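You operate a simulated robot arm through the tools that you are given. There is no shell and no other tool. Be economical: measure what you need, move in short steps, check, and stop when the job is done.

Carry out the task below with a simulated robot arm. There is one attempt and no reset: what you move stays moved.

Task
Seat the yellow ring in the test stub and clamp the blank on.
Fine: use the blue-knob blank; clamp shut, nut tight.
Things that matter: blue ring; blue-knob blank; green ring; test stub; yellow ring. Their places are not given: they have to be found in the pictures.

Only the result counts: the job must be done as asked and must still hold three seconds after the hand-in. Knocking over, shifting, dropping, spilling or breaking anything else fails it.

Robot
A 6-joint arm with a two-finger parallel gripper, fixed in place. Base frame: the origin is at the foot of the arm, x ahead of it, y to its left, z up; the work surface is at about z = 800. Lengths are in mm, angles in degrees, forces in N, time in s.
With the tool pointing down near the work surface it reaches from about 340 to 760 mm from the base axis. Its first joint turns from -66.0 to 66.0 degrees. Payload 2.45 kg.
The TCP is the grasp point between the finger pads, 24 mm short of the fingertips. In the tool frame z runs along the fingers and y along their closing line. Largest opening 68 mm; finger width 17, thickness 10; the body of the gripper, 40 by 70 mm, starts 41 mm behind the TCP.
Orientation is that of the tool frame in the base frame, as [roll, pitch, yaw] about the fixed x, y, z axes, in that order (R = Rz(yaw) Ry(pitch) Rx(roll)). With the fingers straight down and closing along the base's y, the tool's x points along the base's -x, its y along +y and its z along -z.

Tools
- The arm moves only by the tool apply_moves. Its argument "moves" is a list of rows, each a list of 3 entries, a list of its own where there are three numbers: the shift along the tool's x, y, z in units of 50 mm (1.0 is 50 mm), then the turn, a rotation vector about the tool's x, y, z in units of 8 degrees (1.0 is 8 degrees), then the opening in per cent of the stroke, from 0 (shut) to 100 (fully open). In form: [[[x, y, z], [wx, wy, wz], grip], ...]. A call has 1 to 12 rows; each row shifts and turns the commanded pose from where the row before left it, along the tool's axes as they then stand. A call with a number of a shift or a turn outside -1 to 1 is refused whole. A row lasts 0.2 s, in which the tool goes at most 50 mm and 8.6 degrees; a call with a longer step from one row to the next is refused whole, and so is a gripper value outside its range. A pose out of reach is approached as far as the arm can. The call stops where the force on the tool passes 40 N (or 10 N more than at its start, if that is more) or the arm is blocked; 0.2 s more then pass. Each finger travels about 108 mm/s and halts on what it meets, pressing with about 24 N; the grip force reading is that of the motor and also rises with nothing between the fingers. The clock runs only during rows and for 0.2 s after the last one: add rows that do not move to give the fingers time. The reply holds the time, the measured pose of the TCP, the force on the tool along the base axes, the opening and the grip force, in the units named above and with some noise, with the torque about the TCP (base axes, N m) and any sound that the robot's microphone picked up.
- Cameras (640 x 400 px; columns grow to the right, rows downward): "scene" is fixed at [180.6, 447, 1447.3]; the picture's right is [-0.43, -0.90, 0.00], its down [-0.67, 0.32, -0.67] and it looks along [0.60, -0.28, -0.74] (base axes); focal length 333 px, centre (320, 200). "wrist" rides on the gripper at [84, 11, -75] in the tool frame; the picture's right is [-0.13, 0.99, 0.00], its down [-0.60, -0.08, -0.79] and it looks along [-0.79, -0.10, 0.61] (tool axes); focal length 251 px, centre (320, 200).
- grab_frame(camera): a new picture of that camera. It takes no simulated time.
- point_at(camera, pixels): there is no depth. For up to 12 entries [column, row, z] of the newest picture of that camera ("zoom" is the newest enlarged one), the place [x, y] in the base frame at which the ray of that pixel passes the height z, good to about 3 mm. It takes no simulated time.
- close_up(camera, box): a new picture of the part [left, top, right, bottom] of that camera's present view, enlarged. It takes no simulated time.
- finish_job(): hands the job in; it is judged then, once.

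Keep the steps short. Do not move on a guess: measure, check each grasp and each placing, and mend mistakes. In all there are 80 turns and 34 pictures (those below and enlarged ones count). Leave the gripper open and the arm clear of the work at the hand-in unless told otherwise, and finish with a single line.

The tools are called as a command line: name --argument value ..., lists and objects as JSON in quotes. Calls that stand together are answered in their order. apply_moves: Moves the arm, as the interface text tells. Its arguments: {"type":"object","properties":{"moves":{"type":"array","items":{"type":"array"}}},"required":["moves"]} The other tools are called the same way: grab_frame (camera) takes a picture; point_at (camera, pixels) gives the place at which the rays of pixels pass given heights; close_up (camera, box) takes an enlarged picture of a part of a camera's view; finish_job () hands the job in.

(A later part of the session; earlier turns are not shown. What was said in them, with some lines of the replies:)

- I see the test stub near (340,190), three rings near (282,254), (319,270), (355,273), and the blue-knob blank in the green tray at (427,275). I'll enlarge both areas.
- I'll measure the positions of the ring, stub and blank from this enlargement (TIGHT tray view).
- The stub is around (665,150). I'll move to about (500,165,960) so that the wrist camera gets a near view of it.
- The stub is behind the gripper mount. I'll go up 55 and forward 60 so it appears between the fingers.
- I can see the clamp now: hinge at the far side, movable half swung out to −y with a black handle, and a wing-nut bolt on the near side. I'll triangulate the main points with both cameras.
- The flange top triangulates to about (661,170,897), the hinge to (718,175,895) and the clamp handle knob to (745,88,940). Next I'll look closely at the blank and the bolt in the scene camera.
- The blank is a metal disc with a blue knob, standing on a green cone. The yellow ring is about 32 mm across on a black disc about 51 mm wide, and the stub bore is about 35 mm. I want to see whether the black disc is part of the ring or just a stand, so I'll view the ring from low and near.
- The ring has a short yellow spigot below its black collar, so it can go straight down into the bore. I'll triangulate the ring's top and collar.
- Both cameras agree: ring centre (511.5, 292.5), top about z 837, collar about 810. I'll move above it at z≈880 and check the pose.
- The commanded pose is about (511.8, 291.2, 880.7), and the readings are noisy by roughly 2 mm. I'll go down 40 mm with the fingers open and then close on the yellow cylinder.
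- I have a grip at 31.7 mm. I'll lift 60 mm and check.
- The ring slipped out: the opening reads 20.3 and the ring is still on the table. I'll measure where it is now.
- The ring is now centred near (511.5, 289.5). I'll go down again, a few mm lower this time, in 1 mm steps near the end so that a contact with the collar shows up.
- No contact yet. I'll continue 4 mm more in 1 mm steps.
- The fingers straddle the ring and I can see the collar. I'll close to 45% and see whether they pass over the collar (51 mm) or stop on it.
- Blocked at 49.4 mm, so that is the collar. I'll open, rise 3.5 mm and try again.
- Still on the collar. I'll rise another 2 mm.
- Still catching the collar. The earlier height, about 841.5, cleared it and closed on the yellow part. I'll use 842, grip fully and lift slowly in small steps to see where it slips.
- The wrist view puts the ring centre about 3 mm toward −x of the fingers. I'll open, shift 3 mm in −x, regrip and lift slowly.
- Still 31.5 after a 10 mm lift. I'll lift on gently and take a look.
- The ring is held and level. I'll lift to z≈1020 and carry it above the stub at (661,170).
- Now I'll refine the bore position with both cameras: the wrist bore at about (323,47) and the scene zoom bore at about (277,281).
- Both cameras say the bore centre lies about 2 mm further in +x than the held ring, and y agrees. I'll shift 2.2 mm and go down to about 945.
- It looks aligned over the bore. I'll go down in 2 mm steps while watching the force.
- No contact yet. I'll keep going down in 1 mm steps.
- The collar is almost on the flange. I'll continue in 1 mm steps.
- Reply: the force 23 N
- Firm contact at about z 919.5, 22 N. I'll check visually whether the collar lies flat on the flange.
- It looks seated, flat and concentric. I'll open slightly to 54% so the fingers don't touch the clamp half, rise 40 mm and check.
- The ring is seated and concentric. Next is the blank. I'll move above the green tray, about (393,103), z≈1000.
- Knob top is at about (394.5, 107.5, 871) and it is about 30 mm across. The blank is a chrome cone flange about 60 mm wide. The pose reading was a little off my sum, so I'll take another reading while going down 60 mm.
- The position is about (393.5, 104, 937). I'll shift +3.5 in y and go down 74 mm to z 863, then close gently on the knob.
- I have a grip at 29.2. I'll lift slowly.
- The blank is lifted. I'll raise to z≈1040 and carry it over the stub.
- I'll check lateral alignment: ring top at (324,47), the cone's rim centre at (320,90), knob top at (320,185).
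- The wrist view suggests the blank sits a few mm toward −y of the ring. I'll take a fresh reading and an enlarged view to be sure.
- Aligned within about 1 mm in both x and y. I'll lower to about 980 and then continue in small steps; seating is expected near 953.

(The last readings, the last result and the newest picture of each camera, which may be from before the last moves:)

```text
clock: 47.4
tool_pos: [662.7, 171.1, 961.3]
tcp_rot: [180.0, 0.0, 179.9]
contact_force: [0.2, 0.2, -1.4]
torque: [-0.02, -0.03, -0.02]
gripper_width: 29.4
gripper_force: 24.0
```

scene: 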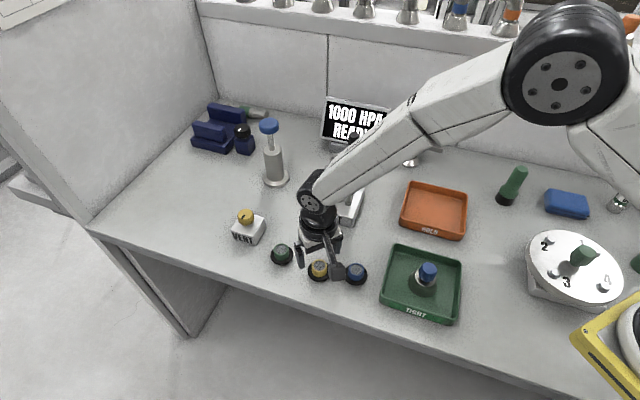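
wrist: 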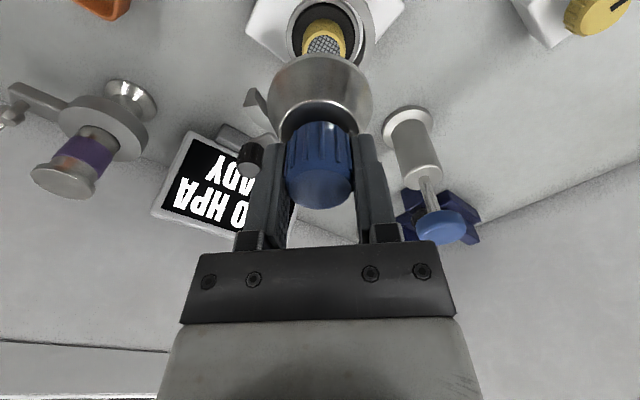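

No contact, so the cone is passing over the ring. I'll continue down.

apply_moves --moves '[[[0, 0, 0.02], [0, 0, 0], 0], [[0, 0, 0.02], [0, 0, 0], 0], [[0, 0, 0.02], [0, 0, 0], 0]]'

apply_moves --moves '[[[0, 0, 0.02], [0, 0, 0], 0], [[0, 0, 0.02], [0, 0, 0], 0], [[0, 0, 0.02], [0, 0, 0], 0]]'

apply_moves --moves '[[[0, 0, 0.02], [0, 0, 0], 0], [[0, 0, 0.02], [0, 0, 0], 0], [[0, 0, 0.02], [0, 0, 0], 0]]'

```text
clock: 48.2
tool_pos: [662.6, 170.9, 958.3]
tcp_rot: [180.0, 0.1, -180.0]
contact_force: [1.4, 0.8, -1.2]
torque: [-0.02, 0.02, 0.03]
gripper_width: 29.3
gripper_force: 23.8
```

```text
clock: 49.0
tool_pos: [662.5, 170.5, 954.2]
tcp_rot: [-180.0, 0.0, -180.0]
contact_force: [-0.4, -0.4, -2.2]
torque: [0.0, -0.01, 0.02]
gripper_width: 28.9
gripper_force: 24.5
```

```text
clock: 49.8
tool_pos: [664.0, 170.3, 953.3]
tcp_rot: [180.0, 0.1, 180.0]
contact_force: [-3.1, -2.2, 9.0]
torque: [-0.13, 0.26, 0.03]
gripper_width: 29.2
gripper_force: 23.9
```

Contact at about 953 with 9 N, exactly where expected. I'll press 1 mm more to seat it.

apply_moves --moves '[[[0, 0, 0.015], [0, 0, 0], 0], [[0, 0, 0], [0, 0, 0], 0]]'

close_up --camera "scene" --box '[305, 125, 385, 215]'

```text
clock: 50.4
tool_pos: [663.4, 170.6, 953.8]
tcp_rot: [179.9, 0.3, -180.0]
contact_force: [0.1, 0.0, 15.6]
torque: [-0.07, 0.23, 0.07]
gripper_width: 29.2
gripper_force: 24.4
```

```text
4.44 times, centred on (345, 170) of scene
```

zoom: 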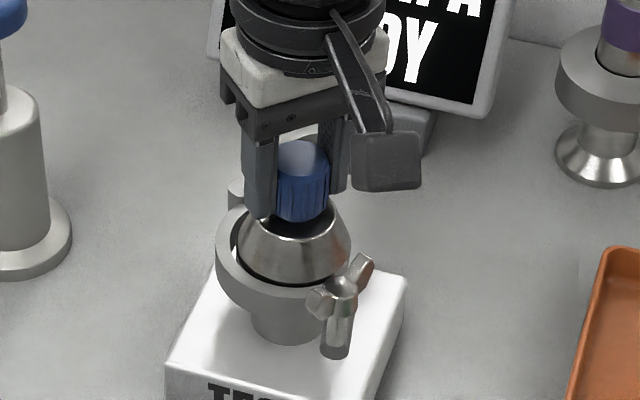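

The blank is seated and upright. Before releasing, I'll re-measure the clamp handle knob, half, hinge and wing nut from the pictures I already have.

point_at --camera "wrist" --pixels '[[249, 150, 925], [249, 150, 935], [249, 168, 940], [249, 168, 950], [249, 106, 890], [243, 106, 900], [236, 158, 945], [262, 158, 945]]'

point_at --camera "scene" --pixels '[[354, 134, 925], [354, 134, 935], [354, 134, 945], [353.5, 140, 925], [353.5, 140, 935], [353, 145, 920], [347, 149, 910]]'

point_at --camera "zoom" --pixels '[[340, 288, 920], [340, 288, 930], [340, 288, 940], [318, 302, 930], [363, 265, 930], [337, 352, 880], [337, 352, 870]]'

```text
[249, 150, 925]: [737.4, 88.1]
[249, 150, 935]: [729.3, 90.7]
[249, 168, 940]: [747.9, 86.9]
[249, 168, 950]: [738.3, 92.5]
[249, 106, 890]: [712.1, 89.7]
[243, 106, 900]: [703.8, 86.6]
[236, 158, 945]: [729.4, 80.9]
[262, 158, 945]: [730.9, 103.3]
```

```text
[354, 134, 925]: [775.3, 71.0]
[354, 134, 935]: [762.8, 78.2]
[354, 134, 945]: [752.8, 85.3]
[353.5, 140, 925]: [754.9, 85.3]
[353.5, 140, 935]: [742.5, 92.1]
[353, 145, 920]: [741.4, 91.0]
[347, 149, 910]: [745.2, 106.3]
```

```text
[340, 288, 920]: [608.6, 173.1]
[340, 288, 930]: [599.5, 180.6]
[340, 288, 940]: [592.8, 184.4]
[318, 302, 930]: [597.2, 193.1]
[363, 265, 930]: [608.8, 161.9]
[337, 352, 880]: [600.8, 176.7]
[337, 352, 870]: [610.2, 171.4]
```

The handle knob is at about (742,90), z 922–948, about 22 mm wide. The hinge is at (718,175). The wing nut is at about (602,178,930). I'll release the blank, rise, move above the handle knob and turn the tool 50° so the fingers straddle it along the swing direction.

apply_moves --moves '[[[0, 0, -0.01], [0, 0, 0], 60], [[0, 0, 0], [0, 0, 0], 60], [[0, 0, -0.1], [0, 0, 0], 60], [[0, 0, -0.4], [0, 0, 0], 60], [[0, 0, -0.5], [0, 0, 0], 60], [[-0.4, -0.4, 0], [0, 0, 0], 60], [[-0.4, -0.4, 0], [0, 0, 0], 60], [[-0.4, -0.4, 0], [0, 0, 0], 60], [[-0.39, -0.4, 0], [0, 0, 0], 60]]'

apply_moves --moves '[[[0, 0, 0], [0, 0, 0.893], 60], [[0, 0, 0], [0, 0, 0.893], 60], [[0, 0, 0], [0, 0, 0.893], 60], [[0, 0, 0], [0, 0, 0.893], 60], [[0, 0, 0], [0, 0, 0.893], 60], [[0, 0, 0], [0, 0, 0.893], 60], [[0, 0, 0], [0, 0, 0.893], 60], [[0, 0, 0], [0, 0, 0], 60]]'

grab_frame --camera "wrist"

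```text
clock: 52.4
tool_pos: [741.8, 90.0, 1001.4]
tcp_rot: [-179.9, 0.0, -180.0]
contact_force: [0.2, -0.8, -0.3]
torque: [0.04, 0.01, 0.03]
gripper_width: 40.7
gripper_force: 0.1
```

```text
clock: 54.2
tool_pos: [743.2, 89.6, 1002.0]
tcp_rot: [-180.0, 0.0, 129.8]
contact_force: [0.0, 0.0, -0.3]
torque: [0.01, -0.01, -0.03]
gripper_width: 40.7
gripper_force: 0.0
```

```text
3 pictures are left
```

wrist: 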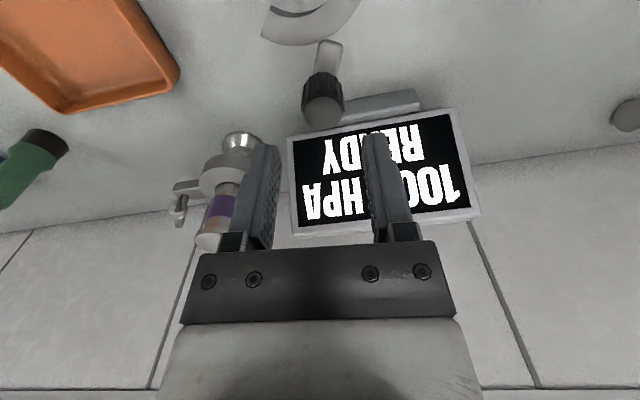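

I see the knob clearly at (322,110), with its arm running back to the half. I'll measure it.

point_at --camera "wrist" --pixels '[[322, 110, 940], [322, 110, 946], [322, 110, 952], [302, 108, 946], [343, 108, 946], [324, 75, 922], [330, 42, 905]]'

```text
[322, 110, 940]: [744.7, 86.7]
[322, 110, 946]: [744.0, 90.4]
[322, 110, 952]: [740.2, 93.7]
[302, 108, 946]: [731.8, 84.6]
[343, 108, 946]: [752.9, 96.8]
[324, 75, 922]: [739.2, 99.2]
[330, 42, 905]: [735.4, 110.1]
```

The knob is centred at (743,90), under the TCP. I'll go down to z≈946 and close on it.

apply_moves --moves '[[[0, 0, 0.4], [0, 0, 0], 60], [[0, 0, 0.4], [0, 0, 0], 60], [[0, 0, 0.2], [0, 0, 0], 60], [[0, 0, 0.1], [0, 0, 0], 60], [[0, 0, 0], [0, 0, 0], 40], [[0, 0, 0], [0, 0, 0], 0], [[0, 0, 0], [0, 0, 0], 0]]'

```text
clock: 55.8
tool_pos: [741.6, 90.3, 947.4]
tcp_rot: [-179.9, -0.1, 130.0]
contact_force: [-1.0, 2.7, -2.1]
torque: [0.08, -0.44, -0.03]
gripper_width: 24.3
gripper_force: 40.5
```

I'm on the handle knob, 24.3 mm. I'll loosen slightly to 40% so it can pivot between the fingers, and swing 30° about the hinge in 6° steps.

apply_moves --moves '[[[0, 0, 0], [0, 0, 0], 40], [[0.0845, -0.1643, 0], [0, 0, 0.75], 40], [[0.0845, -0.1643, 0], [0, 0, 0.75], 40], [[0.0845, -0.1643, 0], [0, 0, 0.75], 40], [[0.0845, -0.1643, 0], [0, 0, 0.75], 40], [[0.0845, -0.1643, 0], [0, 0, 0.75], 40]]'

```text
clock: 57.2
tool_pos: [697.0, 89.4, 946.2]
tcp_rot: [-179.9, 0.1, 99.9]
contact_force: [2.3, 0.3, 0.3]
torque: [0.0, -0.06, 0.01]
gripper_width: 28.7
gripper_force: 0.9
```

It moves with light resistance, about 2 N. I'll continue another 30°.

apply_moves --moves '[[[0.0845, -0.1643, 0], [0, 0, 0.75], 40], [[0.0845, -0.1643, 0], [0, 0, 0.75], 40], [[0.0845, -0.1643, 0], [0, 0, 0.75], 40], [[0.0845, -0.1643, 0], [0, 0, 0.75], 40], [[0.0845, -0.1643, 0], [0, 0, 0.75], 40]]'

```text
clock: 58.4
tool_pos: [656.7, 112.4, 945.9]
tcp_rot: [-180.0, 0.0, 70.1]
contact_force: [2.9, 0.3, 0.0]
torque: [0.0, -0.03, 0.06]
gripper_width: 28.9
gripper_force: 1.2
```

Smooth so far. The leading finger would meet the wing nut near the end, so after 12° more I'll lift off, close the fingers and push the knob from behind.

apply_moves --moves '[[[0.0845, -0.1643, 0], [0, 0, 0.75], 40], [[0.0845, -0.1643, 0], [0, 0, 0.75], 40], [[-0.01, 0.05, 0], [0, 0, 0], 50], [[0, 0, -0.3], [0, 0, 0], 50], [[0, 0, -0.6], [0, 0, 0], 50], [[-0.21, 0.46, 0], [0, 0, 0], 0], [[0, 0, 0], [0, 0, 0], 0], [[0, 0, 0.4], [0, 0, 0], 0], [[0, 0, 0.4], [0, 0, 0], 0], [[0, 0, 0.1], [0, 0, 0], 0], [[0, 0, 0], [0, 0, 0], 0]]'

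```text
clock: 60.4
tool_pos: [664.9, 101.9, 969.0]
tcp_rot: [179.5, -0.1, 58.1]
contact_force: [-2.4, -5.1, 6.8]
torque: [-0.16, 0.17, 0.06]
gripper_width: 0.0
gripper_force: 24.2
stopped in row 9: the force on the tool passed its limit at 62 N (the readings are from after the stop); the commanded pose is now the measured one
```

Something stopped the tip at z≈945, at the height of the knob top. I'll lift 50 mm and look.

apply_moves --moves '[[[0, 0, -0.5], [0, 0, 0], 0], [[0, 0, -0.5], [0, 0, 0], 0], [[0, 0, 0], [0, 0, 0], 0]]'

grab_frame --camera "wrist"

```text
clock: 61.2
tool_pos: [663.7, 101.8, 1019.3]
tcp_rot: [179.5, -0.3, 58.1]
contact_force: [-0.3, -0.4, 0.5]
torque: [-0.03, -0.02, 0.04]
gripper_width: 0.0
gripper_force: 23.8
```

```text
2 pictures are left
```

wrist: 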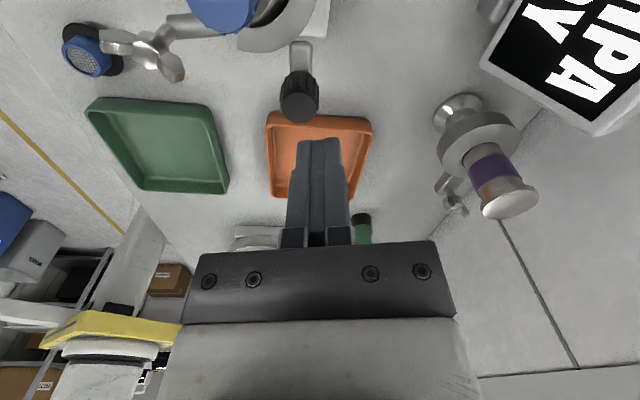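

The knob top is at (299,102) and the wing nut is around (150,48). I'll measure them.

point_at --camera "wrist" --pixels '[[299, 102, 946], [299, 78, 925], [301, 48, 905], [152, 44, 935], [152, 44, 920], [108, 40, 930], [175, 70, 930], [150, 62, 930], [185, 26, 920], [185, 26, 890], [225, 10, 961], [240, 45, 900]]'

```text
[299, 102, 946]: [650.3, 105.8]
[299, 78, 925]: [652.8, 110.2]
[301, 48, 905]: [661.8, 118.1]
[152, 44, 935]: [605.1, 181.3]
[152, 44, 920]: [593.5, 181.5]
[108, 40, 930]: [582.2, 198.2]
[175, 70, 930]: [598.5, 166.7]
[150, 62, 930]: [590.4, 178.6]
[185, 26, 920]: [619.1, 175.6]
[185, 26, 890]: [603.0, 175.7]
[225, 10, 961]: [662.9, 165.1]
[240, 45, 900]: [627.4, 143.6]
```

The knob is at (651,107), so the clamp has swung about 62° and the hinge refits to about (711,175). My pusher had landed too near the knob. I'll move it to (673,88), behind the knob, and go down.

apply_moves --moves '[[[-0.138, 0.3, 0], [0, 0, 0], 0], [[0, 0, 0.4], [0, 0, 0], 0], [[0, 0, 0.4], [0, 0, 0], 0], [[0, 0, 0.4], [0, 0, 0], 0], [[0, 0, 0.24], [0, 0, 0], 0], [[0, 0, 0], [0, 0, 0], 0]]'

apply_moves --moves '[[[-0.0187, -0.198, 0], [0, 0, 0.75], 0], [[-0.0187, -0.198, 0], [0, 0, 0.75], 0], [[-0.0187, -0.198, 0], [0, 0, 0.75], 0]]'

```text
clock: 62.6
tool_pos: [675.4, 88.5, 946.0]
tcp_rot: [179.5, -0.2, 58.1]
contact_force: [0.5, -0.7, -0.1]
torque: [-0.02, 0.01, 0.0]
gripper_width: 0.0
gripper_force: 23.5
```

```text
clock: 63.2
tool_pos: [662.4, 95.4, 946.2]
tcp_rot: [179.0, -0.8, 46.7]
contact_force: [0.2, -0.7, 0.3]
torque: [0.04, 0.03, 0.03]
gripper_width: 0.1
gripper_force: 23.8
stopped in row 3: the force on the tool passed its limit at 50 N (the readings are from after the stop); the commanded pose is now the measured one
```

The push stopped at 50 N with the knob near the same place as before, so the half may be shut already or blocked. I'll lift, turn the tool back to yaw 180 and view the clamp from the wing-nut side.

apply_moves --moves '[[[0, 0.06, 0], [0, 0, 0], 0], [[0, 0, -0.6], [0, 0, 0], 0], [[0, 0, -0.7], [0, 0, 0], 0], [[0, 0, -0.6], [0, 0, -0.98], 0], [[0, 0, 0], [0, 0, -0.98], 0], [[0, 0, 0], [0, 0, -0.98], 0], [[0, 0, 0], [0, 0, -0.98], 0], [[0, 0, 0], [0, 0, -0.98], 0], [[0, 0, 0], [0, 0, -0.98], 0], [[0, 0, 0], [0, 0, -0.98], 0], [[0, 0, 0], [0, 0, -0.98], 0], [[0, 0, 0], [0, 0, -0.98], 0]]'

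apply_moves --moves '[[[0, 0, 0], [0, 0, -0.98], 0], [[0, 0, 0], [0, 0, -0.98], 0], [[0, 0, 0], [0, 0, -0.98], 0], [[0, 0, 0], [0, 0, -0.98], 0], [[0, 0, 0], [0, 0, -0.98], 0], [[0, 0, 0], [0, 0, -0.98], 0], [[0, 0, 0], [0, 0, -0.98], 0], [[0, 0, 0], [0, 0, -0.98], 0], [[0.5, 0.6, 0], [0, 0, 0], 0], [[0.5, 0.6, 0], [0, 0, 0], 0], [[0, 0, 0], [0, 0, 0], 0]]'

close_up --camera "wrist" --box '[210, 0, 450, 150]'

```text
clock: 65.8
tool_pos: [663.2, 92.3, 1042.5]
tcp_rot: [178.9, 0.9, 117.3]
contact_force: [0.1, -0.2, 0.5]
torque: [0.0, -0.01, 0.0]
gripper_width: 0.0
gripper_force: 23.4
```

```text
clock: 68.2
tool_pos: [613.9, 150.1, 1041.4]
tcp_rot: [-179.7, 1.4, 179.9]
contact_force: [-0.6, 0.0, -0.4]
torque: [0.01, 0.01, 0.06]
gripper_width: 0.0
gripper_force: 23.6
```

```text
2.67 times, centred on (330, 75) of wrist
```

zoom: 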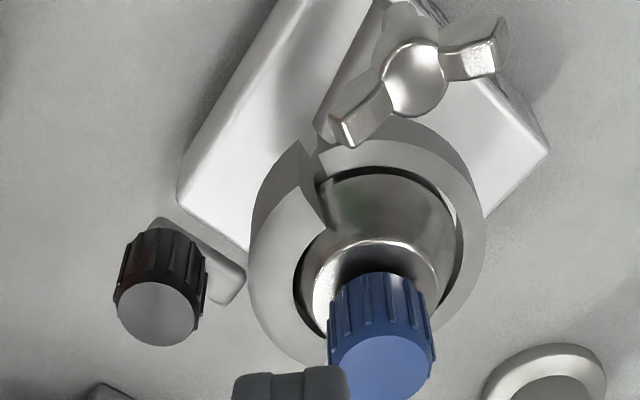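

The clamp half is shut: its end meets the fixed half at the near side, around (313,160) in the zoom. What's left is the wing nut, with its hub at (413,78) and wing tips at (350,118) and (487,50). I'll measure them.

point_at --camera "zoom" --pixels '[[413, 75, 925], [413, 75, 935], [413, 75, 945], [350, 115, 925], [350, 115, 935], [487, 52, 925], [487, 52, 935], [400, 18, 880], [400, 18, 900], [380, 355, 961], [313, 165, 895]]'

```text
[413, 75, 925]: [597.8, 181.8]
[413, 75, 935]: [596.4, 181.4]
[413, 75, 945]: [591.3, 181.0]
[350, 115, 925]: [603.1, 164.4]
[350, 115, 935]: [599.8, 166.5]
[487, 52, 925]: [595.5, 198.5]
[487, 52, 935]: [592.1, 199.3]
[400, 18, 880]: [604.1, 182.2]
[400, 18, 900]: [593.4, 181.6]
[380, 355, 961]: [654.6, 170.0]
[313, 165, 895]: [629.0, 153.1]
```

The nut hub is at about (599,181), z≈931, with its wings along about 108°. I'll move above it, correct the 1.4° tilt and turn to yaw 108 so that the fingers close across the wings.

apply_moves --moves '[[[0.29, 0.62, 0], [0, 0.175, 0], 53], [[0, 0, 0.5], [0, 0, 0.9], 53], [[0, 0, 0], [0, 0, 0.9], 53], [[0, 0, 0], [0, 0, 0.9], 53], [[0, 0, 0], [0, 0, 0.9], 53], [[0, 0, 0], [0, 0, 0.9], 53], [[0, 0, 0], [0, 0, 0.9], 53], [[0, 0, 0], [0, 0, 0.9], 53], [[0, 0, 0], [0, 0, 0.9], 53], [[0, 0, 0], [0, 0, 0.9], 53], [[0, 0, 0], [0, 0, 0.9], 53], [[0, 0, 0], [0, 0, 0], 53]]'

```text
clock: 70.8
tool_pos: [599.5, 183.1, 1014.4]
tcp_rot: [-179.8, 0.2, 107.6]
contact_force: [-0.4, -0.8, 0.3]
torque: [-0.01, -0.01, -0.01]
gripper_width: 35.8
gripper_force: 0.1
```

In position. I'll go down to about 945 with force watching and then close.

apply_moves --moves '[[[0, 0, 0.4], [0, 0, 0], 53], [[0, 0, 0.4], [0, 0, 0], 53], [[0, 0, 0.2], [0, 0, 0], 53], [[0, 0, 0.1], [0, 0, 0], 53], [[0, 0, 0.1], [0, 0, 0], 53], [[0, 0, 0.1], [0, 0, 0], 53], [[0, 0, 0.08], [0, 0, 0], 53], [[0, 0, 0], [0, 0, 0], 25], [[0, 0, 0], [0, 0, 0], 0], [[0, 0, 0], [0, 0, 0], 0]]'

```text
clock: 73.0
tool_pos: [596.3, 181.8, 946.9]
tcp_rot: [-179.7, 0.2, 107.8]
contact_force: [-17.5, -5.8, 5.1]
torque: [0.01, -0.32, 0.0]
gripper_width: 9.2
gripper_force: 30.1
```

I gripped the nut at 9.2 mm, but there is a 17 N side force because the nut sits a few mm toward −x. I'll shift the tool 3 mm that way to relax it.

apply_moves --moves '[[[0, -0.06, 0], [0, 0, 0], 0], [[0, 0, 0], [0, 0, 0], 0]]'

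```text
clock: 73.6
tool_pos: [595.0, 181.7, 948.4]
tcp_rot: [179.8, 0.3, 107.8]
contact_force: [5.6, -1.7, -1.9]
torque: [-0.21, 0.28, -0.03]
gripper_width: 8.9
gripper_force: 30.4
```

Relaxed; the side force is now about 5 N. I'll turn clockwise 40° and watch the torque.

apply_moves --moves '[[[0, 0.01, 0], [0, 0, 1], 0], [[0, 0, 0], [0, 0, 1], 0], [[0, 0, 0], [0, 0, 1], 0], [[0, 0, 0], [0, 0, 1], 0], [[0, 0, 0], [0, 0, 1], 0]]'

```text
clock: 74.8
tool_pos: [596.3, 182.2, 947.2]
tcp_rot: [179.9, 0.2, 67.6]
contact_force: [3.5, -10.0, 14.4]
torque: [-0.63, 0.54, 0.07]
gripper_width: 8.9
gripper_force: 30.1
```

The grip holds and the nut turns with it. I'll continue another 48°.

apply_moves --moves '[[[0, 0, 0], [0, 0, 1], 0], [[0, 0, 0], [0, 0, 1], 0], [[0, 0, 0], [0, 0, 1], 0], [[0, 0, 0], [0, 0, 1], 0], [[0, 0, 0], [0, 0, 1], 0], [[0, 0, 0], [0, 0, 1], 0]]'

```text
clock: 76.1
tool_pos: [594.1, 180.7, 945.6]
tcp_rot: [-178.5, -0.2, 26.0]
contact_force: [-4.6, 6.1, 0.6]
torque: [-0.26, -0.7, 0.78]
gripper_width: 15.8
gripper_force: 34.8
out of reach, approached as far as the arm can: row 6
stopped in row 6: the force on the tool passed its limit at 65 N (the readings are from after the stop); the commanded pose is now the measured one
```

I've reached the wrist's turning limit at yaw 26, with a torque of 0.78 N m about z. I'll open, lift, turn back to yaw 208 and look at the nut before the next stroke.

apply_moves --moves '[[[0, 0, 0], [0, 0, -0.3], 53], [[0, 0, 0], [0, 0, 0], 53], [[0, 0, -0.3], [0, 0, 0], 53], [[0, 0, -0.8], [0, 0, 0], 53], [[0, 0, -0.8], [0, 0, 0], 53], [[0, 0, 0], [0, 0, -1], 53], [[0, 0, 0], [0, 0, -1], 53], [[0, 0, 0], [0, 0, -1], 53], [[0, 0, 0], [0, 0, -1], 53], [[0, 0, 0], [0, 0, -1], 53], [[0, 0, 0], [0, 0, -1], 53], [[0, 0, 0], [0, 0, -1], 53]]'

apply_moves --moves '[[[0, 0, 0], [0, 0, -1], 53], [[0, 0, 0], [0, 0, -1], 53], [[0, 0, 0], [0, 0, -1], 53], [[0, 0, 0], [0, 0, -1], 53], [[0, 0, 0], [0, 0, -1], 53], [[0, 0, 0], [0, 0, -1], 53], [[0, 0, 0], [0, 0, -1], 53], [[0, 0, 0], [0, 0, -1], 53], [[0, 0, 0], [0, 0, -1], 53], [[0, 0, 0], [0, 0, -1], 53], [[0, 0, 0], [0, 0, -1], 53], [[0, 0, 0], [0, 0, 0], 53]]'

```text
clock: 78.7
tool_pos: [597.8, 176.9, 1040.4]
tcp_rot: [-179.3, -1.4, 84.3]
contact_force: [1.1, -0.1, 0.0]
torque: [0.0, -0.02, 0.0]
gripper_width: 35.9
gripper_force: 0.1
```

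```text
clock: 81.3
tool_pos: [596.6, 177.5, 1039.4]
tcp_rot: [178.7, -0.6, 172.3]
contact_force: [-0.6, 0.4, 1.1]
torque: [0.01, 0.0, 0.02]
gripper_width: 36.3
gripper_force: 0.1
```

I'm at yaw 172 above the nut. I'll use the last picture now to see the nut's angle.

close_up --camera "wrist" --box '[210, 0, 450, 150]'

```text
2.67 times, centred on (330, 75) of wrist
```

zoom: 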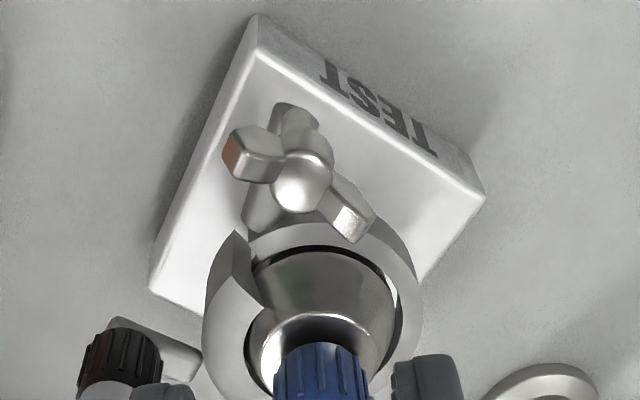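

point_at --camera "zoom" --pixels '[[302, 180, 930], [302, 180, 936], [240, 155, 930], [352, 212, 930], [238, 235, 900], [250, 240, 900], [318, 395, 957]]'

```text
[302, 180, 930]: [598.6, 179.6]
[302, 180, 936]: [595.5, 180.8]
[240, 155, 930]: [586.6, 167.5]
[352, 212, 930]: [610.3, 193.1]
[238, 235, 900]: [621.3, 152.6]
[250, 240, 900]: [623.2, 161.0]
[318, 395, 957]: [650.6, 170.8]
```

The nut has turned about 55° clockwise: its wings now lie along about 47°, with the hub at about (597,181). The clamp is still shut. For the next stroke I'll centre, level the tool, turn to yaw 227, go down and grip.

apply_moves --moves '[[[0.01, 0.071, 0], [0.16, -0.075, 0], 53], [[0, 0, 0], [0, 0, -0.98], 53], [[0, 0, 0], [0, 0, -0.98], 53], [[0, 0, 0], [0, 0, -0.98], 53], [[0, 0, 0], [0, 0, -0.98], 53], [[0, 0, 0], [0, 0, -0.98], 53], [[0, 0, 0], [0, 0, -0.98], 53], [[0, 0, 0], [0, 0, -0.98], 53], [[0, 0, 0], [0, 0, 0], 53]]'

apply_moves --moves '[[[0, 0, 0.5], [0, 0, 0], 53], [[0, 0, 0.5], [0, 0, 0], 53], [[0, 0, 0.3], [0, 0, 0], 53], [[0, 0, 0.2], [0, 0, 0], 53], [[0, 0, 0.2], [0, 0, 0], 53], [[0, 0, 0.18], [0, 0, 0], 53], [[0, 0, 0], [0, 0, 0], 25], [[0, 0, 0], [0, 0, 0], 0], [[0, 0, 0], [0, 0, 0], 0]]'

```text
clock: 83.3
tool_pos: [597.0, 180.3, 1039.7]
tcp_rot: [179.9, 0.0, -132.9]
contact_force: [0.8, 0.5, -1.3]
torque: [-0.03, -0.06, 0.01]
gripper_width: 36.0
gripper_force: 0.0
```

```text
clock: 85.3
tool_pos: [594.1, 180.9, 945.1]
tcp_rot: [179.8, -0.1, -132.9]
contact_force: [-10.3, 8.4, 1.4]
torque: [-0.34, -0.11, 0.06]
gripper_width: 8.8
gripper_force: 30.6
```

A firm grip on the wings again, 8.8 mm. I'll relax the side force by +1.7 mm in tool y and turn clockwise 40°.

apply_moves --moves '[[[0, 0.034, 0], [0, 0, 0], 0], [[0, 0, 0], [0, 0, 1], 0], [[0, 0, 0], [0, 0, 1], 0], [[0, 0, 0], [0, 0, 1], 0], [[0, 0, 0], [0, 0, 1], 0], [[0, 0, 0], [0, 0, 1], 0]]'

```text
clock: 86.7
tool_pos: [596.7, 182.6, 945.8]
tcp_rot: [179.9, 0.1, -172.6]
contact_force: [5.7, -1.7, -5.6]
torque: [-0.25, 0.19, 2.12]
gripper_width: 23.8
gripper_force: 39.7
```

The torque rose to 2.1 N m and the fingers were wedged open to 23.8, which means the nut has stopped turning at about 45°, the same place as in the first stroke. I'll hold it briefly and see whether it creeps.

apply_moves --moves '[[[0, 0, 0], [0, 0, 0], 0], [[0, 0, 0], [0, 0, 0], 0], [[0, 0, 0], [0, 0, 0.5], 0], [[0, 0, 0], [0, 0, 0], 0]]'

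```text
clock: 87.7
tool_pos: [595.7, 182.3, 945.4]
tcp_rot: [179.8, 0.0, -176.8]
contact_force: [8.1, -1.5, 1.8]
torque: [-0.24, 0.05, 2.39]
gripper_width: 26.7
gripper_force: 41.9
```

The nut holds against 2.4 N m without turning, so it is tight. I'll open, lift straight up and move the arm clear.

apply_moves --moves '[[[0, 0, 0], [0, 0, 0], 60], [[0, 0, 0], [0, 0, 0], 60], [[0, 0, -0.2], [0, 0, 0], 60], [[0, 0, -0.6], [0, 0, 0], 60], [[0, 0, -0.8], [0, 0, 0], 60], [[0, 0, -0.8], [0, 0, 0], 60], [[0.6, 0, -0.6], [0, 0, 0], 100], [[0.6, 0, -0.6], [0, 0, 0], 100], [[0.6, 0, -0.3], [0, 0, 0], 100], [[0.6, 0, 0], [0, 0, 0], 100], [[0, 0, 0], [0, 0, 0], 100]]'

```text
clock: 90.1
tool_pos: [474.3, 173.0, 1142.6]
tcp_rot: [179.9, -0.1, -177.0]
contact_force: [0.1, 0.4, -0.8]
torque: [0.0, 0.02, 0.01]
gripper_width: 67.9
gripper_force: 0.0
```

The arm is clear and the gripper open. The ring and blank are seated, the clamp was shut in the last picture, and the nut took 2.4 N m without turning. I'm handing in.

finish_job

```text
The job is handed in.
```

The yellow ring is seated in the test stub, the blue-knob blank is clamped on it and the wing nut is tight; I had no pictures left to check after the last turn of the nut.
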